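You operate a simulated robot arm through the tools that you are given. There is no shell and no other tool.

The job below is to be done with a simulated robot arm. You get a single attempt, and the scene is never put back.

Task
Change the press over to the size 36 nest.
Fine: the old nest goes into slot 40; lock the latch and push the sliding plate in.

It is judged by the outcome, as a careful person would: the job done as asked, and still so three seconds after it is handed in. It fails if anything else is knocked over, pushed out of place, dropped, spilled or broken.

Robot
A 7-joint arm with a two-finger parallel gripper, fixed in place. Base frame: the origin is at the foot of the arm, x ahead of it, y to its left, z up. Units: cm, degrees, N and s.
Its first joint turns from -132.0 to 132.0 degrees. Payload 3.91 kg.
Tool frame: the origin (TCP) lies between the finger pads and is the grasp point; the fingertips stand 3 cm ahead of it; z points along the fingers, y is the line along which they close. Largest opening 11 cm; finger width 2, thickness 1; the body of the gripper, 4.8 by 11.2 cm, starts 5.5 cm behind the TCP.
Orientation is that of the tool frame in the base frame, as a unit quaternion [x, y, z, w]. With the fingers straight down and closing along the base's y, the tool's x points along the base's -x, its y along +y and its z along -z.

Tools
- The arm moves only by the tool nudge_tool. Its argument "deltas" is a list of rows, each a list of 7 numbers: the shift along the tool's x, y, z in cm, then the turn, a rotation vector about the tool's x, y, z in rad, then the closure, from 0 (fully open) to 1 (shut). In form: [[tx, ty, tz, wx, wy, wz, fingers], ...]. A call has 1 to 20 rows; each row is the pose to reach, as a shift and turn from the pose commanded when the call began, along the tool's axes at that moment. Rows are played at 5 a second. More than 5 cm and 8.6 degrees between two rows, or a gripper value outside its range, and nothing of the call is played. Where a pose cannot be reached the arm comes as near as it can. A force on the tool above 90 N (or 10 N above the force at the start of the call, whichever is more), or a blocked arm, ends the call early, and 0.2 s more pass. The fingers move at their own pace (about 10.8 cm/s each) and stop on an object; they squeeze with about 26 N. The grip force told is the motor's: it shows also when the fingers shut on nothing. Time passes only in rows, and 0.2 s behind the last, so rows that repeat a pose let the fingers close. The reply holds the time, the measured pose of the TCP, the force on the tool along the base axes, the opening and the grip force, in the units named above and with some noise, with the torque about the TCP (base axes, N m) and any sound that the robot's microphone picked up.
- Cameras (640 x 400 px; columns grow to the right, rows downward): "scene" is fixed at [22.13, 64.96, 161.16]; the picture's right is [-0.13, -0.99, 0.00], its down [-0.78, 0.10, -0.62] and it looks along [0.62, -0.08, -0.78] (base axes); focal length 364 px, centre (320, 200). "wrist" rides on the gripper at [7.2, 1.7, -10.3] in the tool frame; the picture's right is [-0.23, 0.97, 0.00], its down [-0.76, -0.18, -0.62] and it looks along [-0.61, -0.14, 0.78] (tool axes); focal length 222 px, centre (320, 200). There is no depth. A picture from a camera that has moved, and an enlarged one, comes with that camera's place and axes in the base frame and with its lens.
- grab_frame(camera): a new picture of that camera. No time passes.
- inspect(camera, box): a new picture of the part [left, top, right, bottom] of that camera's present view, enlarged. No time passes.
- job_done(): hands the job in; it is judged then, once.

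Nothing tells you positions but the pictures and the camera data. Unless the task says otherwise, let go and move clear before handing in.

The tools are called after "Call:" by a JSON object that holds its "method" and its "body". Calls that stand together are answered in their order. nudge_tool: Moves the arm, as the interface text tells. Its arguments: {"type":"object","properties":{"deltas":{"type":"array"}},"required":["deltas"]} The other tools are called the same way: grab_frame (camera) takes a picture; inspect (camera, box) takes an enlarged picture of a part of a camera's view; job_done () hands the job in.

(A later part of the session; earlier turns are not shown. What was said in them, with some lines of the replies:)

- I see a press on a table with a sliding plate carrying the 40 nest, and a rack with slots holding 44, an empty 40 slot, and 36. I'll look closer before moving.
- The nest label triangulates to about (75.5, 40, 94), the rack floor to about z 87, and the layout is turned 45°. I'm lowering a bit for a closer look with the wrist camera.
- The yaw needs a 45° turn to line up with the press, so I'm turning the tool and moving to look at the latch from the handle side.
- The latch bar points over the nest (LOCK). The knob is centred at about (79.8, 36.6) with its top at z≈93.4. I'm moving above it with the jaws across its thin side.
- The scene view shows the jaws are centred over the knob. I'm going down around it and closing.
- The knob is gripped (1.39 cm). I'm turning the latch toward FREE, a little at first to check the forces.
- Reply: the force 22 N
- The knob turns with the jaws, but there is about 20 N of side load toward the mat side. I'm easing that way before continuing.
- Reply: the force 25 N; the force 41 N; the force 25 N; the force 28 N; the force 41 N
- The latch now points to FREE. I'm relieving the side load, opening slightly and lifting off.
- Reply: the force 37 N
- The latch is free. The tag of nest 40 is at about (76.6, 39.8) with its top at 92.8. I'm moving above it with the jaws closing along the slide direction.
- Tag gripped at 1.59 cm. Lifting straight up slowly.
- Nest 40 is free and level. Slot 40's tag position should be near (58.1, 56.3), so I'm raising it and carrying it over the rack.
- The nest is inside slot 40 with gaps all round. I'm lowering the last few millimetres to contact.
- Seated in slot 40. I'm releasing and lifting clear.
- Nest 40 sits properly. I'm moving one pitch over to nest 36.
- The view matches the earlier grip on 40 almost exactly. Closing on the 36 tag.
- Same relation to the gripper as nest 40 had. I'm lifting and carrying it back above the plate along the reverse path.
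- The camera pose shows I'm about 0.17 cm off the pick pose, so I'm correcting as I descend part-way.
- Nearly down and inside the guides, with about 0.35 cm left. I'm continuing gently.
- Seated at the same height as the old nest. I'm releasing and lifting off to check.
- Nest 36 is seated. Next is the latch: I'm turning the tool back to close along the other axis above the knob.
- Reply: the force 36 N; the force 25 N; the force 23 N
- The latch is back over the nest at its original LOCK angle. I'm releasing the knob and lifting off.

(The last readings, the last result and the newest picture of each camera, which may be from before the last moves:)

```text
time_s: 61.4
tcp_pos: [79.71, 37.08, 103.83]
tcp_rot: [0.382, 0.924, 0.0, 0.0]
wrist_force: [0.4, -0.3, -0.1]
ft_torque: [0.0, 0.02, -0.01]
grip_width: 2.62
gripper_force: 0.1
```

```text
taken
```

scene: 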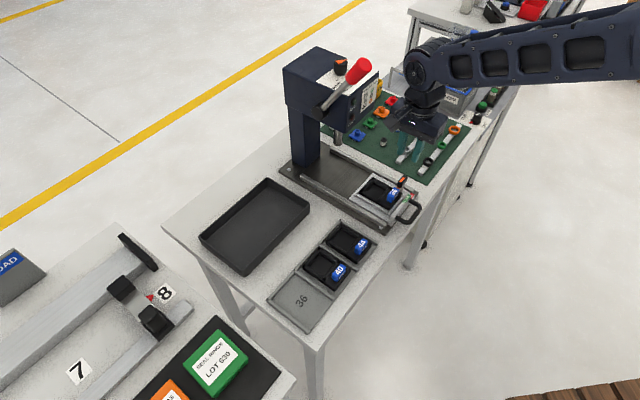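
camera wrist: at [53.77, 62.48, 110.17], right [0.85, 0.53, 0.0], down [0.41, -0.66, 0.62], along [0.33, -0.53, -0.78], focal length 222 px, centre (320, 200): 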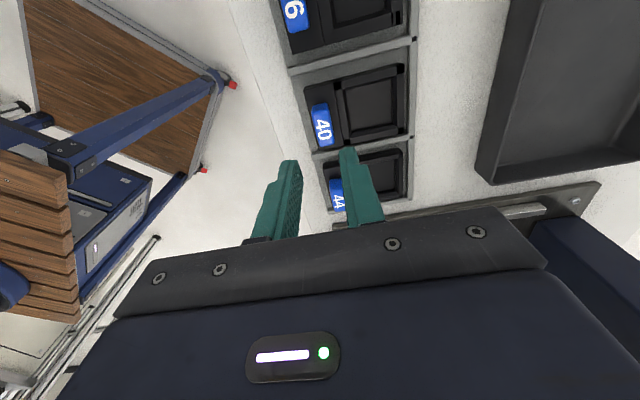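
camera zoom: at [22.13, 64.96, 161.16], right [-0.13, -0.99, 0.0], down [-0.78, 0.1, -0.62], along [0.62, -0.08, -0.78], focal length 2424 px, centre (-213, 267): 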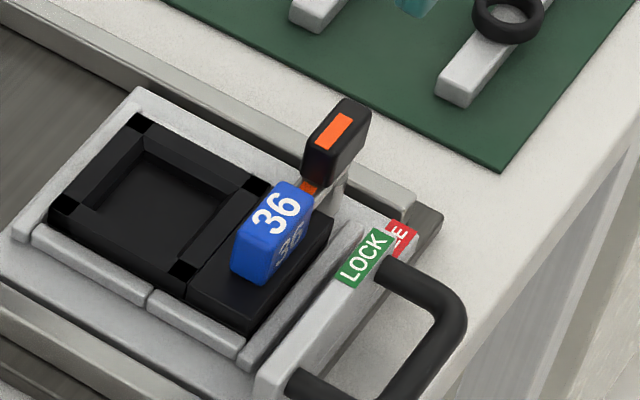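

Latch locked and nest 36 held. Next I'll push the slide in at its handle, whose outer bar I take to be at about (70.1, 35.7, 90.6). I'm moving outside it with the fingers closed.

Call:
{"method": "nudge_tool", "body": {"deltas": [[0.4, -0.9, 0, 0, 0, -0.131, 0.85], [0.8, -1.8, 0, 0, 0, -0.262, 1], [1.2, -2.7, 0, 0, 0, -0.393, 1], [1.7, -3.7, 0, 0, 0, -0.524, 1], [2.1, -4.6, 0, 0, 0, -0.655, 1], [2.6, -5.6, 0, 0, 0, -0.785, 1], [3, -6.6, 0, 0, 0, -0.916, 1], [3.5, -7.6, 0, 0, 0, -1.047, 1], [3.9, -8.6, 0, 0, 0, -1.178, 1], [4.4, -9.6, 0, 0, 0, -1.309, 1], [4.9, -10.7, 0, 0, 0, -1.44, 1], [5.54, -12.07, 0, 0, 0, -1.5708, 1], [5.54, -12.07, 0, 0, 0, -1.5708, 1]]}}

Call:
{"method": "grab_frame", "body": {"camera": "wrist"}}

Call:
{"method": "grab_frame", "body": {"camera": "scene"}}

Call:
{"method": "inspect", "body": {"camera": "scene", "box": [270, 40, 430, 240]}}

```text
time_s: 64.2
tcp_pos: [67.22, 32.34, 104.14]
tcp_rot: [-0.382, 0.924, 0.0, -0.001]
wrist_force: [-0.6, 0.1, 0.1]
ft_torque: [-0.02, 0.02, -0.03]
grip_width: 0.01
gripper_force: 26.4
```

```text
taken
camera wrist: at [60.96, 28.41, 114.36], right [-0.53, 0.85, 0.0], down [0.66, 0.41, 0.62], along [0.53, 0.33, -0.78], focal length 222 px, centre (320, 200)
```

wrist: 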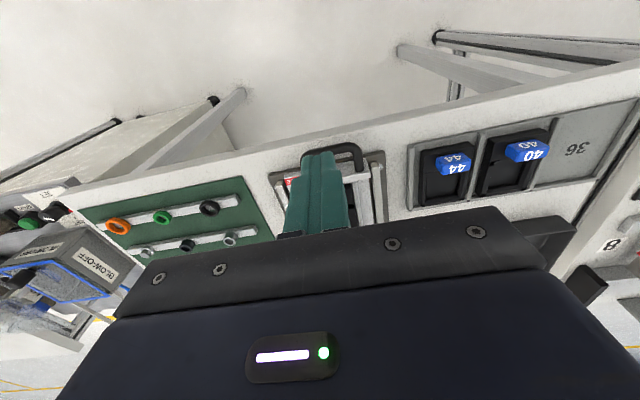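

```text
taken
```

scene: 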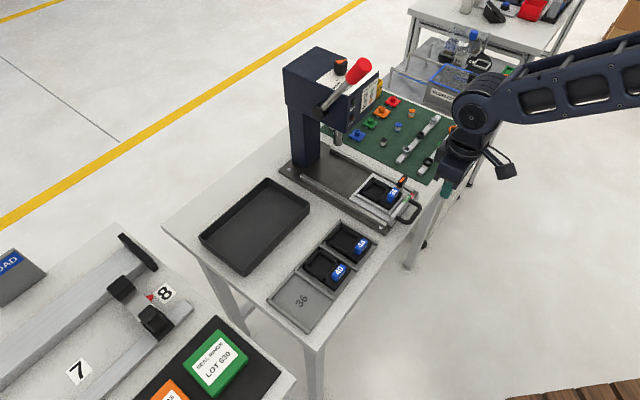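

```text
2.00 times, centred on (350, 140) of scene
camera zoom: at [22.13, 64.96, 161.16], right [-0.13, -0.99, 0.0], down [-0.78, 0.1, -0.62], along [0.62, -0.08, -0.78], focal length 727 px, centre (260, 320)
```

zoom: 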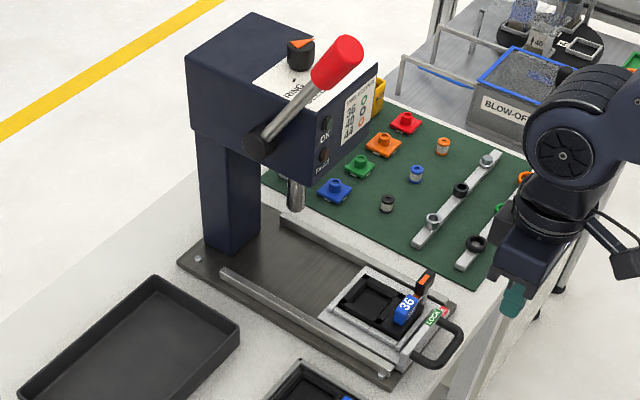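

Call:
{"method": "inspect", "body": {"camera": "scene", "box": [380, 180, 460, 240]}}

Call:
{"method": "inspect", "body": {"camera": "scene", "box": [320, 50, 400, 130]}}

Call:
{"method": "inspect", "body": {"camera": "wrist", "box": [260, 120, 400, 225]}}

```text
6.67 times, centred on (420, 210) of scene
camera zoom: at [22.13, 64.96, 161.16], right [-0.13, -0.99, 0.0], down [-0.78, 0.1, -0.62], along [0.62, -0.08, -0.78], focal length 2424 px, centre (-347, 133)
```

zoom: 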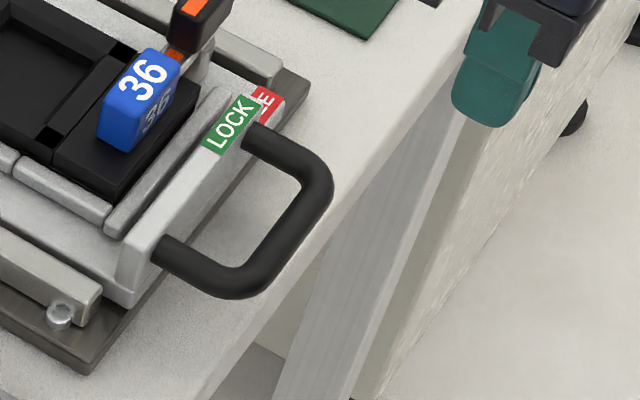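

```text
5.00 times, centred on (360, 90) of scene
camera zoom: at [22.13, 64.96, 161.16], right [-0.13, -0.99, 0.0], down [-0.78, 0.1, -0.62], along [0.62, -0.08, -0.78], focal length 1818 px, centre (120, 750)
```

zoom: 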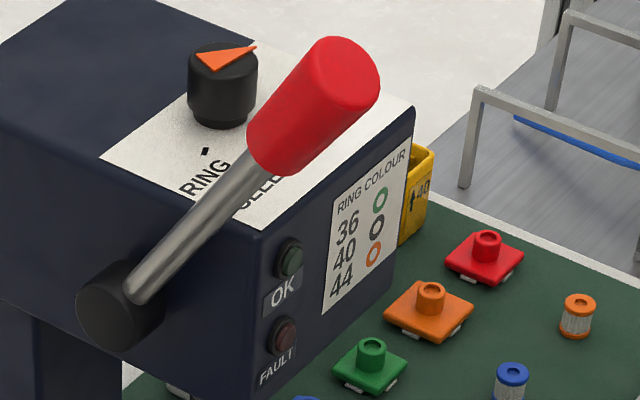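

```text
3.81 times, centred on (330, 172) of wrist
camera zoom: at [60.96, 28.41, 114.36], right [-0.53, 0.85, 0.0], down [0.66, 0.41, 0.62], along [0.53, 0.33, -0.78], focal length 846 px, centre (282, 305)
```

zoom: 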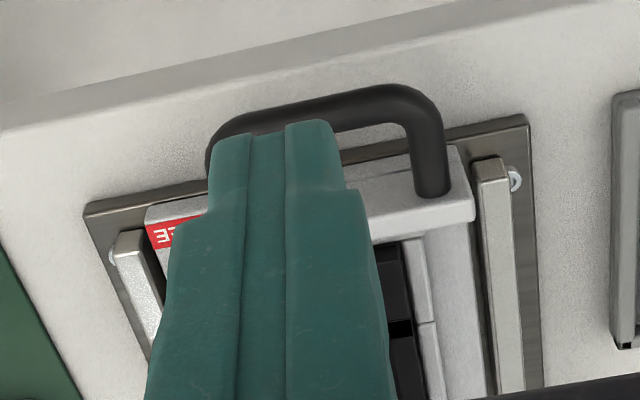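

Call:
{"method": "nudge_tool", "body": {"deltas": [[0, -0.15, 0, 0, -0.134, 0, 1], [0, -0.3, 0, 0, -0.267, 0, 1], [0, -0.4, 0, 0, -0.4, 0, 1], [0, -0.4, 4, 0, -0.4, 0, 1], [0, -0.4, 8, 0, -0.4, 0, 1], [0, -0.4, 10, 0, -0.4, 0, 1], [0, -0.4, 10, 0, -0.4, 0, 1]]}}

Call:
{"method": "inspect", "body": {"camera": "scene", "box": [360, 150, 480, 240]}}

Call:
{"method": "grab_frame", "body": {"camera": "wrist"}}

```text
time_s: 65.8
tcp_pos: [67.6, 32.06, 93.93]
tcp_rot: [-0.376, 0.905, 0.076, 0.183]
wrist_force: [0.6, 0.2, 0.3]
ft_torque: [0.02, -0.01, 0.01]
grip_width: 0.03
gripper_force: 26.0
```

```text
4.44 times, centred on (420, 195) of scene
camera zoom: at [22.13, 64.96, 161.16], right [-0.13, -0.99, 0.0], down [-0.78, 0.1, -0.62], along [0.62, -0.08, -0.78], focal length 1616 px, centre (-124, 222)
```

zoom: 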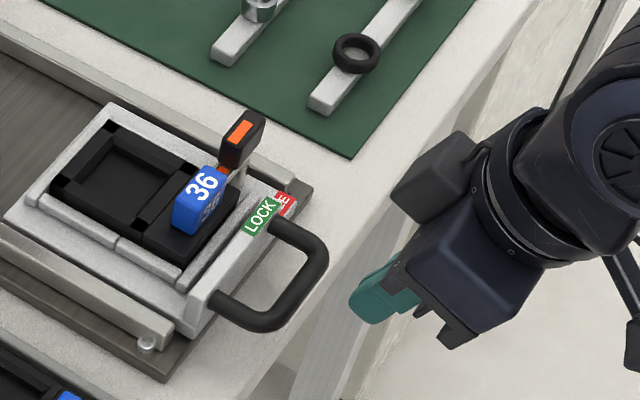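

```text
taken
camera wrist: at [58.81, 25.67, 100.65], right [-0.54, 0.84, 0.09], down [0.45, 0.2, 0.87], along [0.71, 0.51, -0.48], focal length 222 px, centre (320, 200)
```

wrist: 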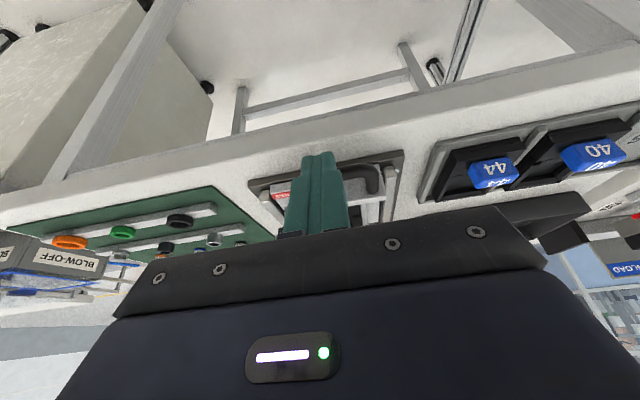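

Call:
{"method": "nudge_tool", "body": {"deltas": [[0.31, 0, 0.74, 0, 0, 0, 1], [0.62, 0, 1.47, 0, 0, 0, 1], [-0.3, 0, 1.86, 0, 0, 0, 1], [-0.76, 0, 2.06, 0, 0, 0, 1], [-0.76, 0, 2.06, 0, 0, 0, 1]]}}

Call:
{"method": "inspect", "body": {"camera": "scene", "box": [380, 180, 460, 240]}}

Call:
{"method": "inspect", "body": {"camera": "wrist", "box": [240, 120, 420, 240]}}

```text
time_s: 67.0
tcp_pos: [68.77, 33.05, 92.35]
tcp_rot: [-0.374, 0.906, 0.076, 0.184]
wrist_force: [-0.5, 0.3, 0.3]
ft_torque: [0.01, 0.02, 0.02]
grip_width: 0.0
gripper_force: 25.6
```

```text
6.67 times, centred on (420, 210) of scene
camera zoom: at [22.13, 64.96, 161.16], right [-0.13, -0.99, 0.0], down [-0.78, 0.1, -0.62], along [0.62, -0.08, -0.78], focal length 2424 px, centre (-347, 133)
```

zoom: 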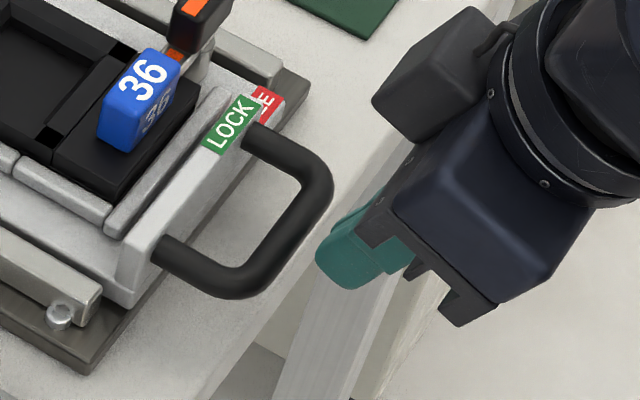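

```text
3.33 times, centred on (330, 180) of wrist
camera zoom: at [59.98, 26.68, 98.99], right [-0.54, 0.84, 0.09], down [0.45, 0.2, 0.87], along [0.71, 0.51, -0.48], focal length 740 px, centre (287, 267)
```

zoom: 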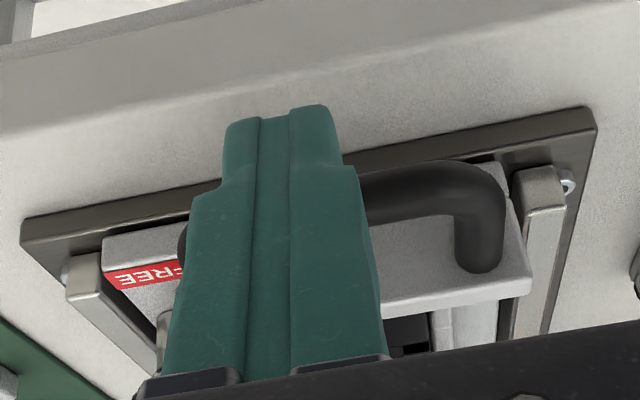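

Call:
{"method": "nudge_tool", "body": {"deltas": [[-0.46, 0, 0.2, 0, 0, 0, 1], [-0.92, 0, 0.39, 0, 0, 0, 1], [-1.38, 0, 0.585, 0, 0, 0, 1], [-1.84, 0, 0.78, 0, 0, 0, 1], [-1.84, 0, 0.78, 0, 0, 0, 1]]}}

Call:
{"method": "inspect", "body": {"camera": "scene", "box": [380, 180, 460, 240]}}

Call:
{"method": "inspect", "body": {"camera": "wrist", "box": [240, 120, 420, 240]}}

```text
time_s: 68.2
tcp_pos: [70.1, 34.49, 92.34]
tcp_rot: [-0.375, 0.906, 0.076, 0.183]
wrist_force: [-0.3, -0.4, 0.0]
ft_torque: [-0.01, 0.01, 0.06]
grip_width: 0.0
gripper_force: 25.6
```

```text
6.67 times, centred on (420, 210) of scene
camera zoom: at [22.13, 64.96, 161.16], right [-0.13, -0.99, 0.0], down [-0.78, 0.1, -0.62], along [0.62, -0.08, -0.78], focal length 2424 px, centre (-347, 133)
```

zoom: 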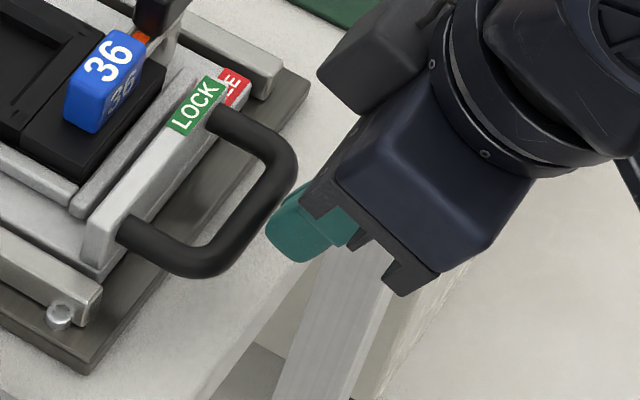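

```text
3.33 times, centred on (330, 180) of wrist
camera zoom: at [61.29, 28.14, 99.07], right [-0.54, 0.84, 0.09], down [0.45, 0.2, 0.87], along [0.71, 0.51, -0.48], focal length 740 px, centre (287, 267)
```

zoom: 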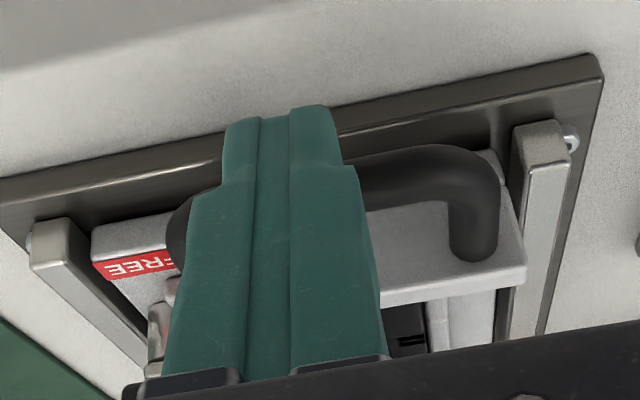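

The slide moves freely with the push. I'm continuing inward at a steady pace and watching the force and the head clearance.

Call:
{"method": "nudge_tool", "body": {"deltas": [[-0.7, 0, 0.3, 0, 0, 0, 1], [-1.4, 0, 0.6, 0, 0, 0, 1], [-2.1, 0, 0.9, 0, 0, 0, 1], [-2.8, 0, 1.19, 0, 0, 0, 1], [-3.5, 0, 1.48, 0, 0, 0, 1], [-4.2, 0, 1.78, 0, 0, 0, 1], [-4.9, 0, 2.08, 0, 0, 0, 1], [-5.5, 0, 2.33, 0, 0, 0, 1]]}}

Call:
{"method": "inspect", "body": {"camera": "scene", "box": [270, 40, 450, 240]}}

Call:
{"method": "grab_frame", "body": {"camera": "wrist"}}

```text
time_s: 70.0
tcp_pos: [74.5, 38.63, 92.27]
tcp_rot: [-0.376, 0.905, 0.076, 0.183]
wrist_force: [-0.7, -1.2, 0.7]
ft_torque: [-0.02, 0.02, 0.0]
grip_width: 0.01
gripper_force: 26.0
```

```text
2.00 times, centred on (360, 140) of scene
camera zoom: at [22.13, 64.96, 161.16], right [-0.13, -0.99, 0.0], down [-0.78, 0.1, -0.62], along [0.62, -0.08, -0.78], focal length 727 px, centre (240, 320)
```

zoom: 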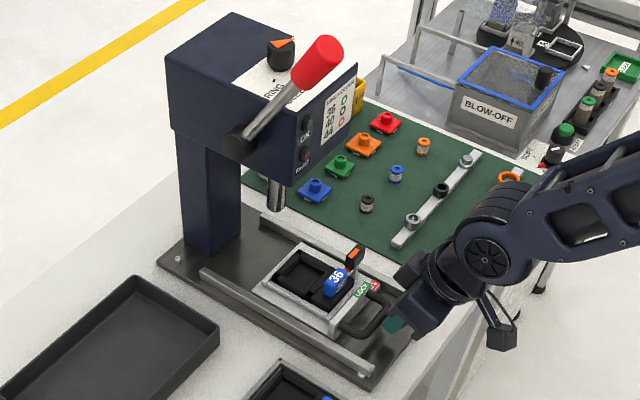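

```text
taken
camera wrist: at [65.67, 32.19, 98.96], right [-0.54, 0.84, 0.09], down [0.45, 0.2, 0.87], along [0.71, 0.51, -0.48], focal length 222 px, centre (320, 200)
```

wrist: 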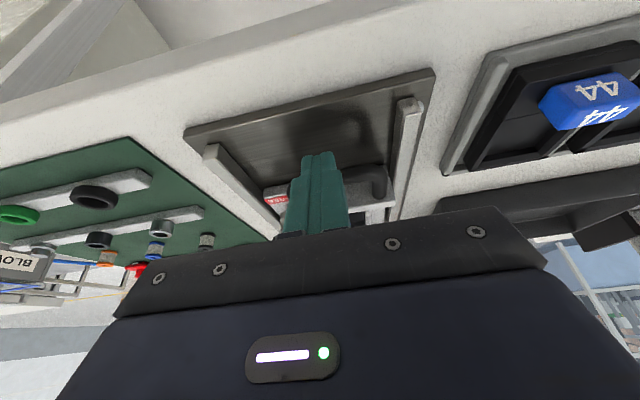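

Call:
{"method": "nudge_tool", "body": {"deltas": [[-0.6, 0, 0.25, 0, 0, 0, 1], [-1.2, 0, 0.51, 0, 0, 0, 1], [-1.8, 0, 0.76, 0, 0, 0, 1], [-2.4, 0, 1.02, 0, 0, 0, 1], [-3.0, 0, 1.27, 0, 0, 0, 1], [-3.6, 0, 1.53, 0, 0, 0, 1]]}}

Call:
{"method": "inspect", "body": {"camera": "scene", "box": [270, 40, 450, 240]}}

```text
time_s: 71.4
tcp_pos: [77.22, 41.5, 92.2]
tcp_rot: [-0.374, 0.906, 0.076, 0.184]
wrist_force: [0.6, 0.1, 0.4]
ft_torque: [-0.03, 0.03, -0.03]
grip_width: 0.0
gripper_force: 25.8
```

```text
2.00 times, centred on (360, 140) of scene
camera zoom: at [22.13, 64.96, 161.16], right [-0.13, -0.99, 0.0], down [-0.78, 0.1, -0.62], along [0.62, -0.08, -0.78], focal length 727 px, centre (240, 320)
```

zoom: 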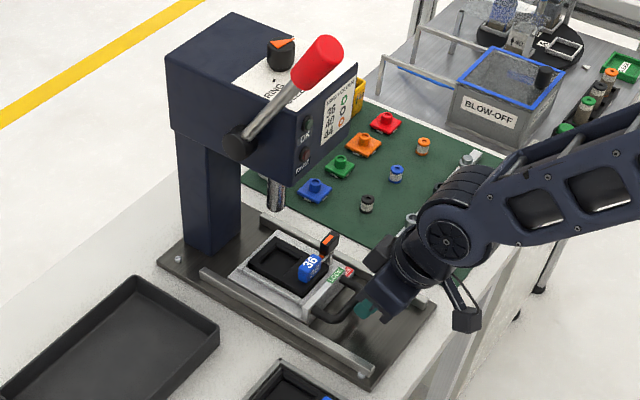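

Call:
{"method": "nudge_tool", "body": {"deltas": [[-0.4, 0, 0.17, 0, 0, 0, 1], [-0.8, 0, 0.34, 0, 0, 0, 1], [-1.2, 0, 0.51, 0, 0, 0, 1], [-1.6, 0, 0.68, 0, 0, 0, 1], [-2.0, 0, 0.85, 0, 0, 0, 1]]}}

Call:
{"method": "inspect", "body": {"camera": "scene", "box": [300, 100, 420, 220]}}

```text
time_s: 72.5
tcp_pos: [78.1, 42.34, 92.05]
tcp_rot: [-0.375, 0.907, 0.073, 0.177]
wrist_force: [-14.8, -14.7, 1.8]
ft_torque: [-0.25, 0.42, 0.11]
grip_width: 0.0
gripper_force: 25.9
stopped in row 5: the force on the tool passed its limit at 100 N (the readings are from after the stop); the commanded pose is now the measured one
```

```text
3.33 times, centred on (360, 160) of scene
camera zoom: at [22.13, 64.96, 161.16], right [-0.13, -0.99, 0.0], down [-0.78, 0.1, -0.62], along [0.62, -0.08, -0.78], focal length 1212 px, centre (187, 333)
```

zoom: 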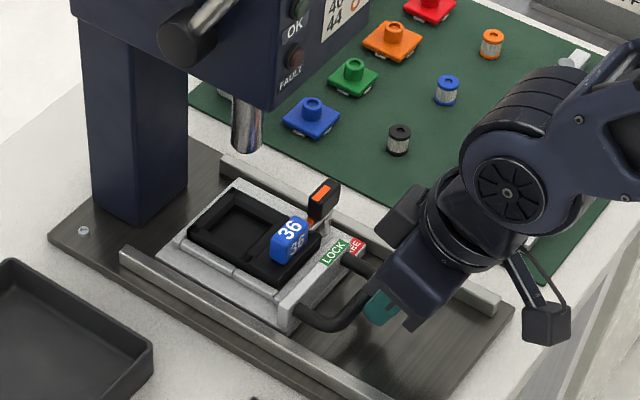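

The slide hit its inner stop with the nest pocket right under the ram. I'm backing off, rising clear and checking everything.

Call:
{"method": "nudge_tool", "body": {"deltas": [[0.5, 0, -0.2, 0, 0, 0, 1], [1.5, 0, -0.6, 0, 0, 0, 1], [3, 0, -1.3, 0, 0, 0, 1], [5, 0, -2.5, 0, 0, 0, 1], [6.5, 0, -6, 0, 0, 0, 1], [7.5, 0, -10, 0, 0, 0, 1], [8, 0, -14, 0, 0, 0, 1]]}}

Call:
{"method": "grab_frame", "body": {"camera": "scene"}}

Call:
{"method": "inspect", "body": {"camera": "scene", "box": [300, 100, 420, 220]}}

Call:
{"method": "inspect", "body": {"camera": "scene", "box": [260, 200, 390, 340]}}

Call:
{"method": "inspect", "body": {"camera": "scene", "box": [345, 150, 395, 190]}}

```text
time_s: 74.1
tcp_pos: [69.29, 33.86, 101.98]
tcp_rot: [-0.376, 0.907, 0.073, 0.178]
wrist_force: [1.3, -0.7, -0.6]
ft_torque: [-0.01, 0.01, 0.0]
grip_width: 0.01
gripper_force: 26.0
```

```text
taken
```

scene: 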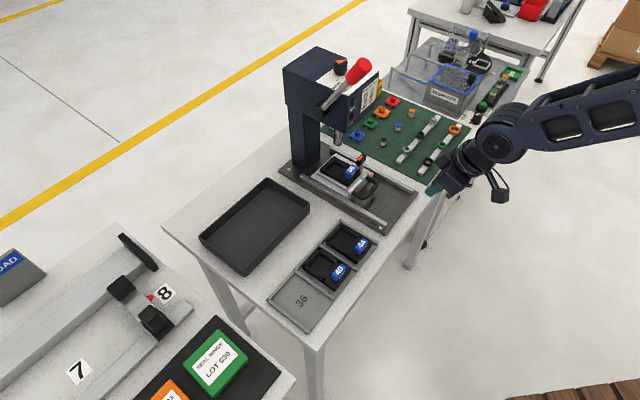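

```text
3.33 times, centred on (360, 160) of scene
camera zoom: at [22.13, 64.96, 161.16], right [-0.13, -0.99, 0.0], down [-0.78, 0.1, -0.62], along [0.62, -0.08, -0.78], focal length 1212 px, centre (187, 333)
```

zoom: 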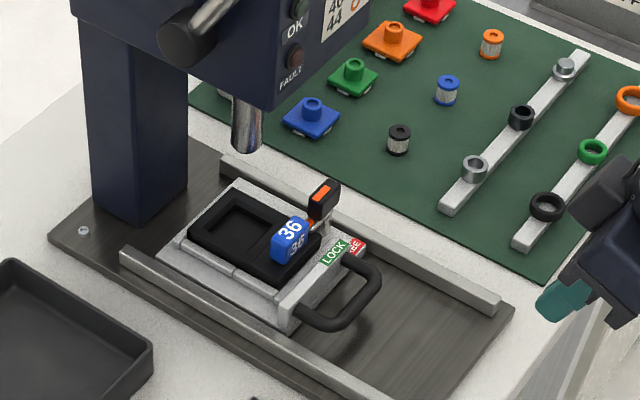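

```text
2.86 times, centred on (325, 270) of scene
camera zoom: at [22.13, 64.96, 161.16], right [-0.13, -0.99, 0.0], down [-0.78, 0.1, -0.62], along [0.62, -0.08, -0.78], focal length 1039 px, centre (306, 0)
```

zoom: 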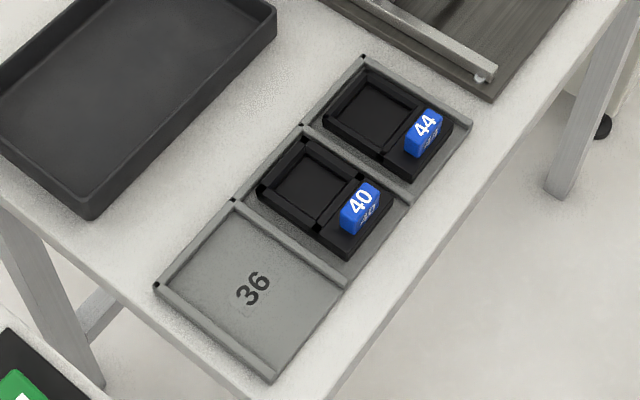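

```text
10.00 times, centred on (370, 170) of scene
camera zoom: at [22.13, 64.96, 161.16], right [-0.13, -0.99, 0.0], down [-0.78, 0.1, -0.62], along [0.62, -0.08, -0.78], focal length 3635 px, centre (-180, 500)
```

zoom: 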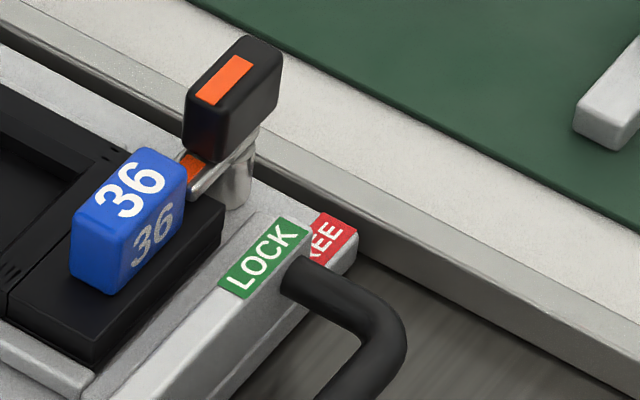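

The size 36 nest is in the plate with the latch at LOCK. The slide is fully in, with the nest pocket centred under the ram. Nest 40 sits in slot 40, nothing else has moved, and the arm is clear, so I'm handing in.

Call:
{"method": "job_done", "body": {}}

```text
The job is handed in.
```

The press is changed over to the size 36 nest, and I've handed the job in. I haven't seen the judging result.

- **Nest 36:** it is seated on the sliding plate at the same height the old nest had, and the latch is turned back to LOCK over it.
- **Nest 40:** it is lying flat in slot 40 of the rack, next to 44; slot 36 is now empty.
- **Sliding plate:** I pushed it in by its handle until it hit the stop. The force peaked at about 100 N there, which ended the move. The camera view puts the nest pocket directly under the ram.

In the last pictures nothing else looked knocked over or moved. The arm is backed off and clear of the press. I left the ring selector on the press head as it was, since the job didn't mention it.
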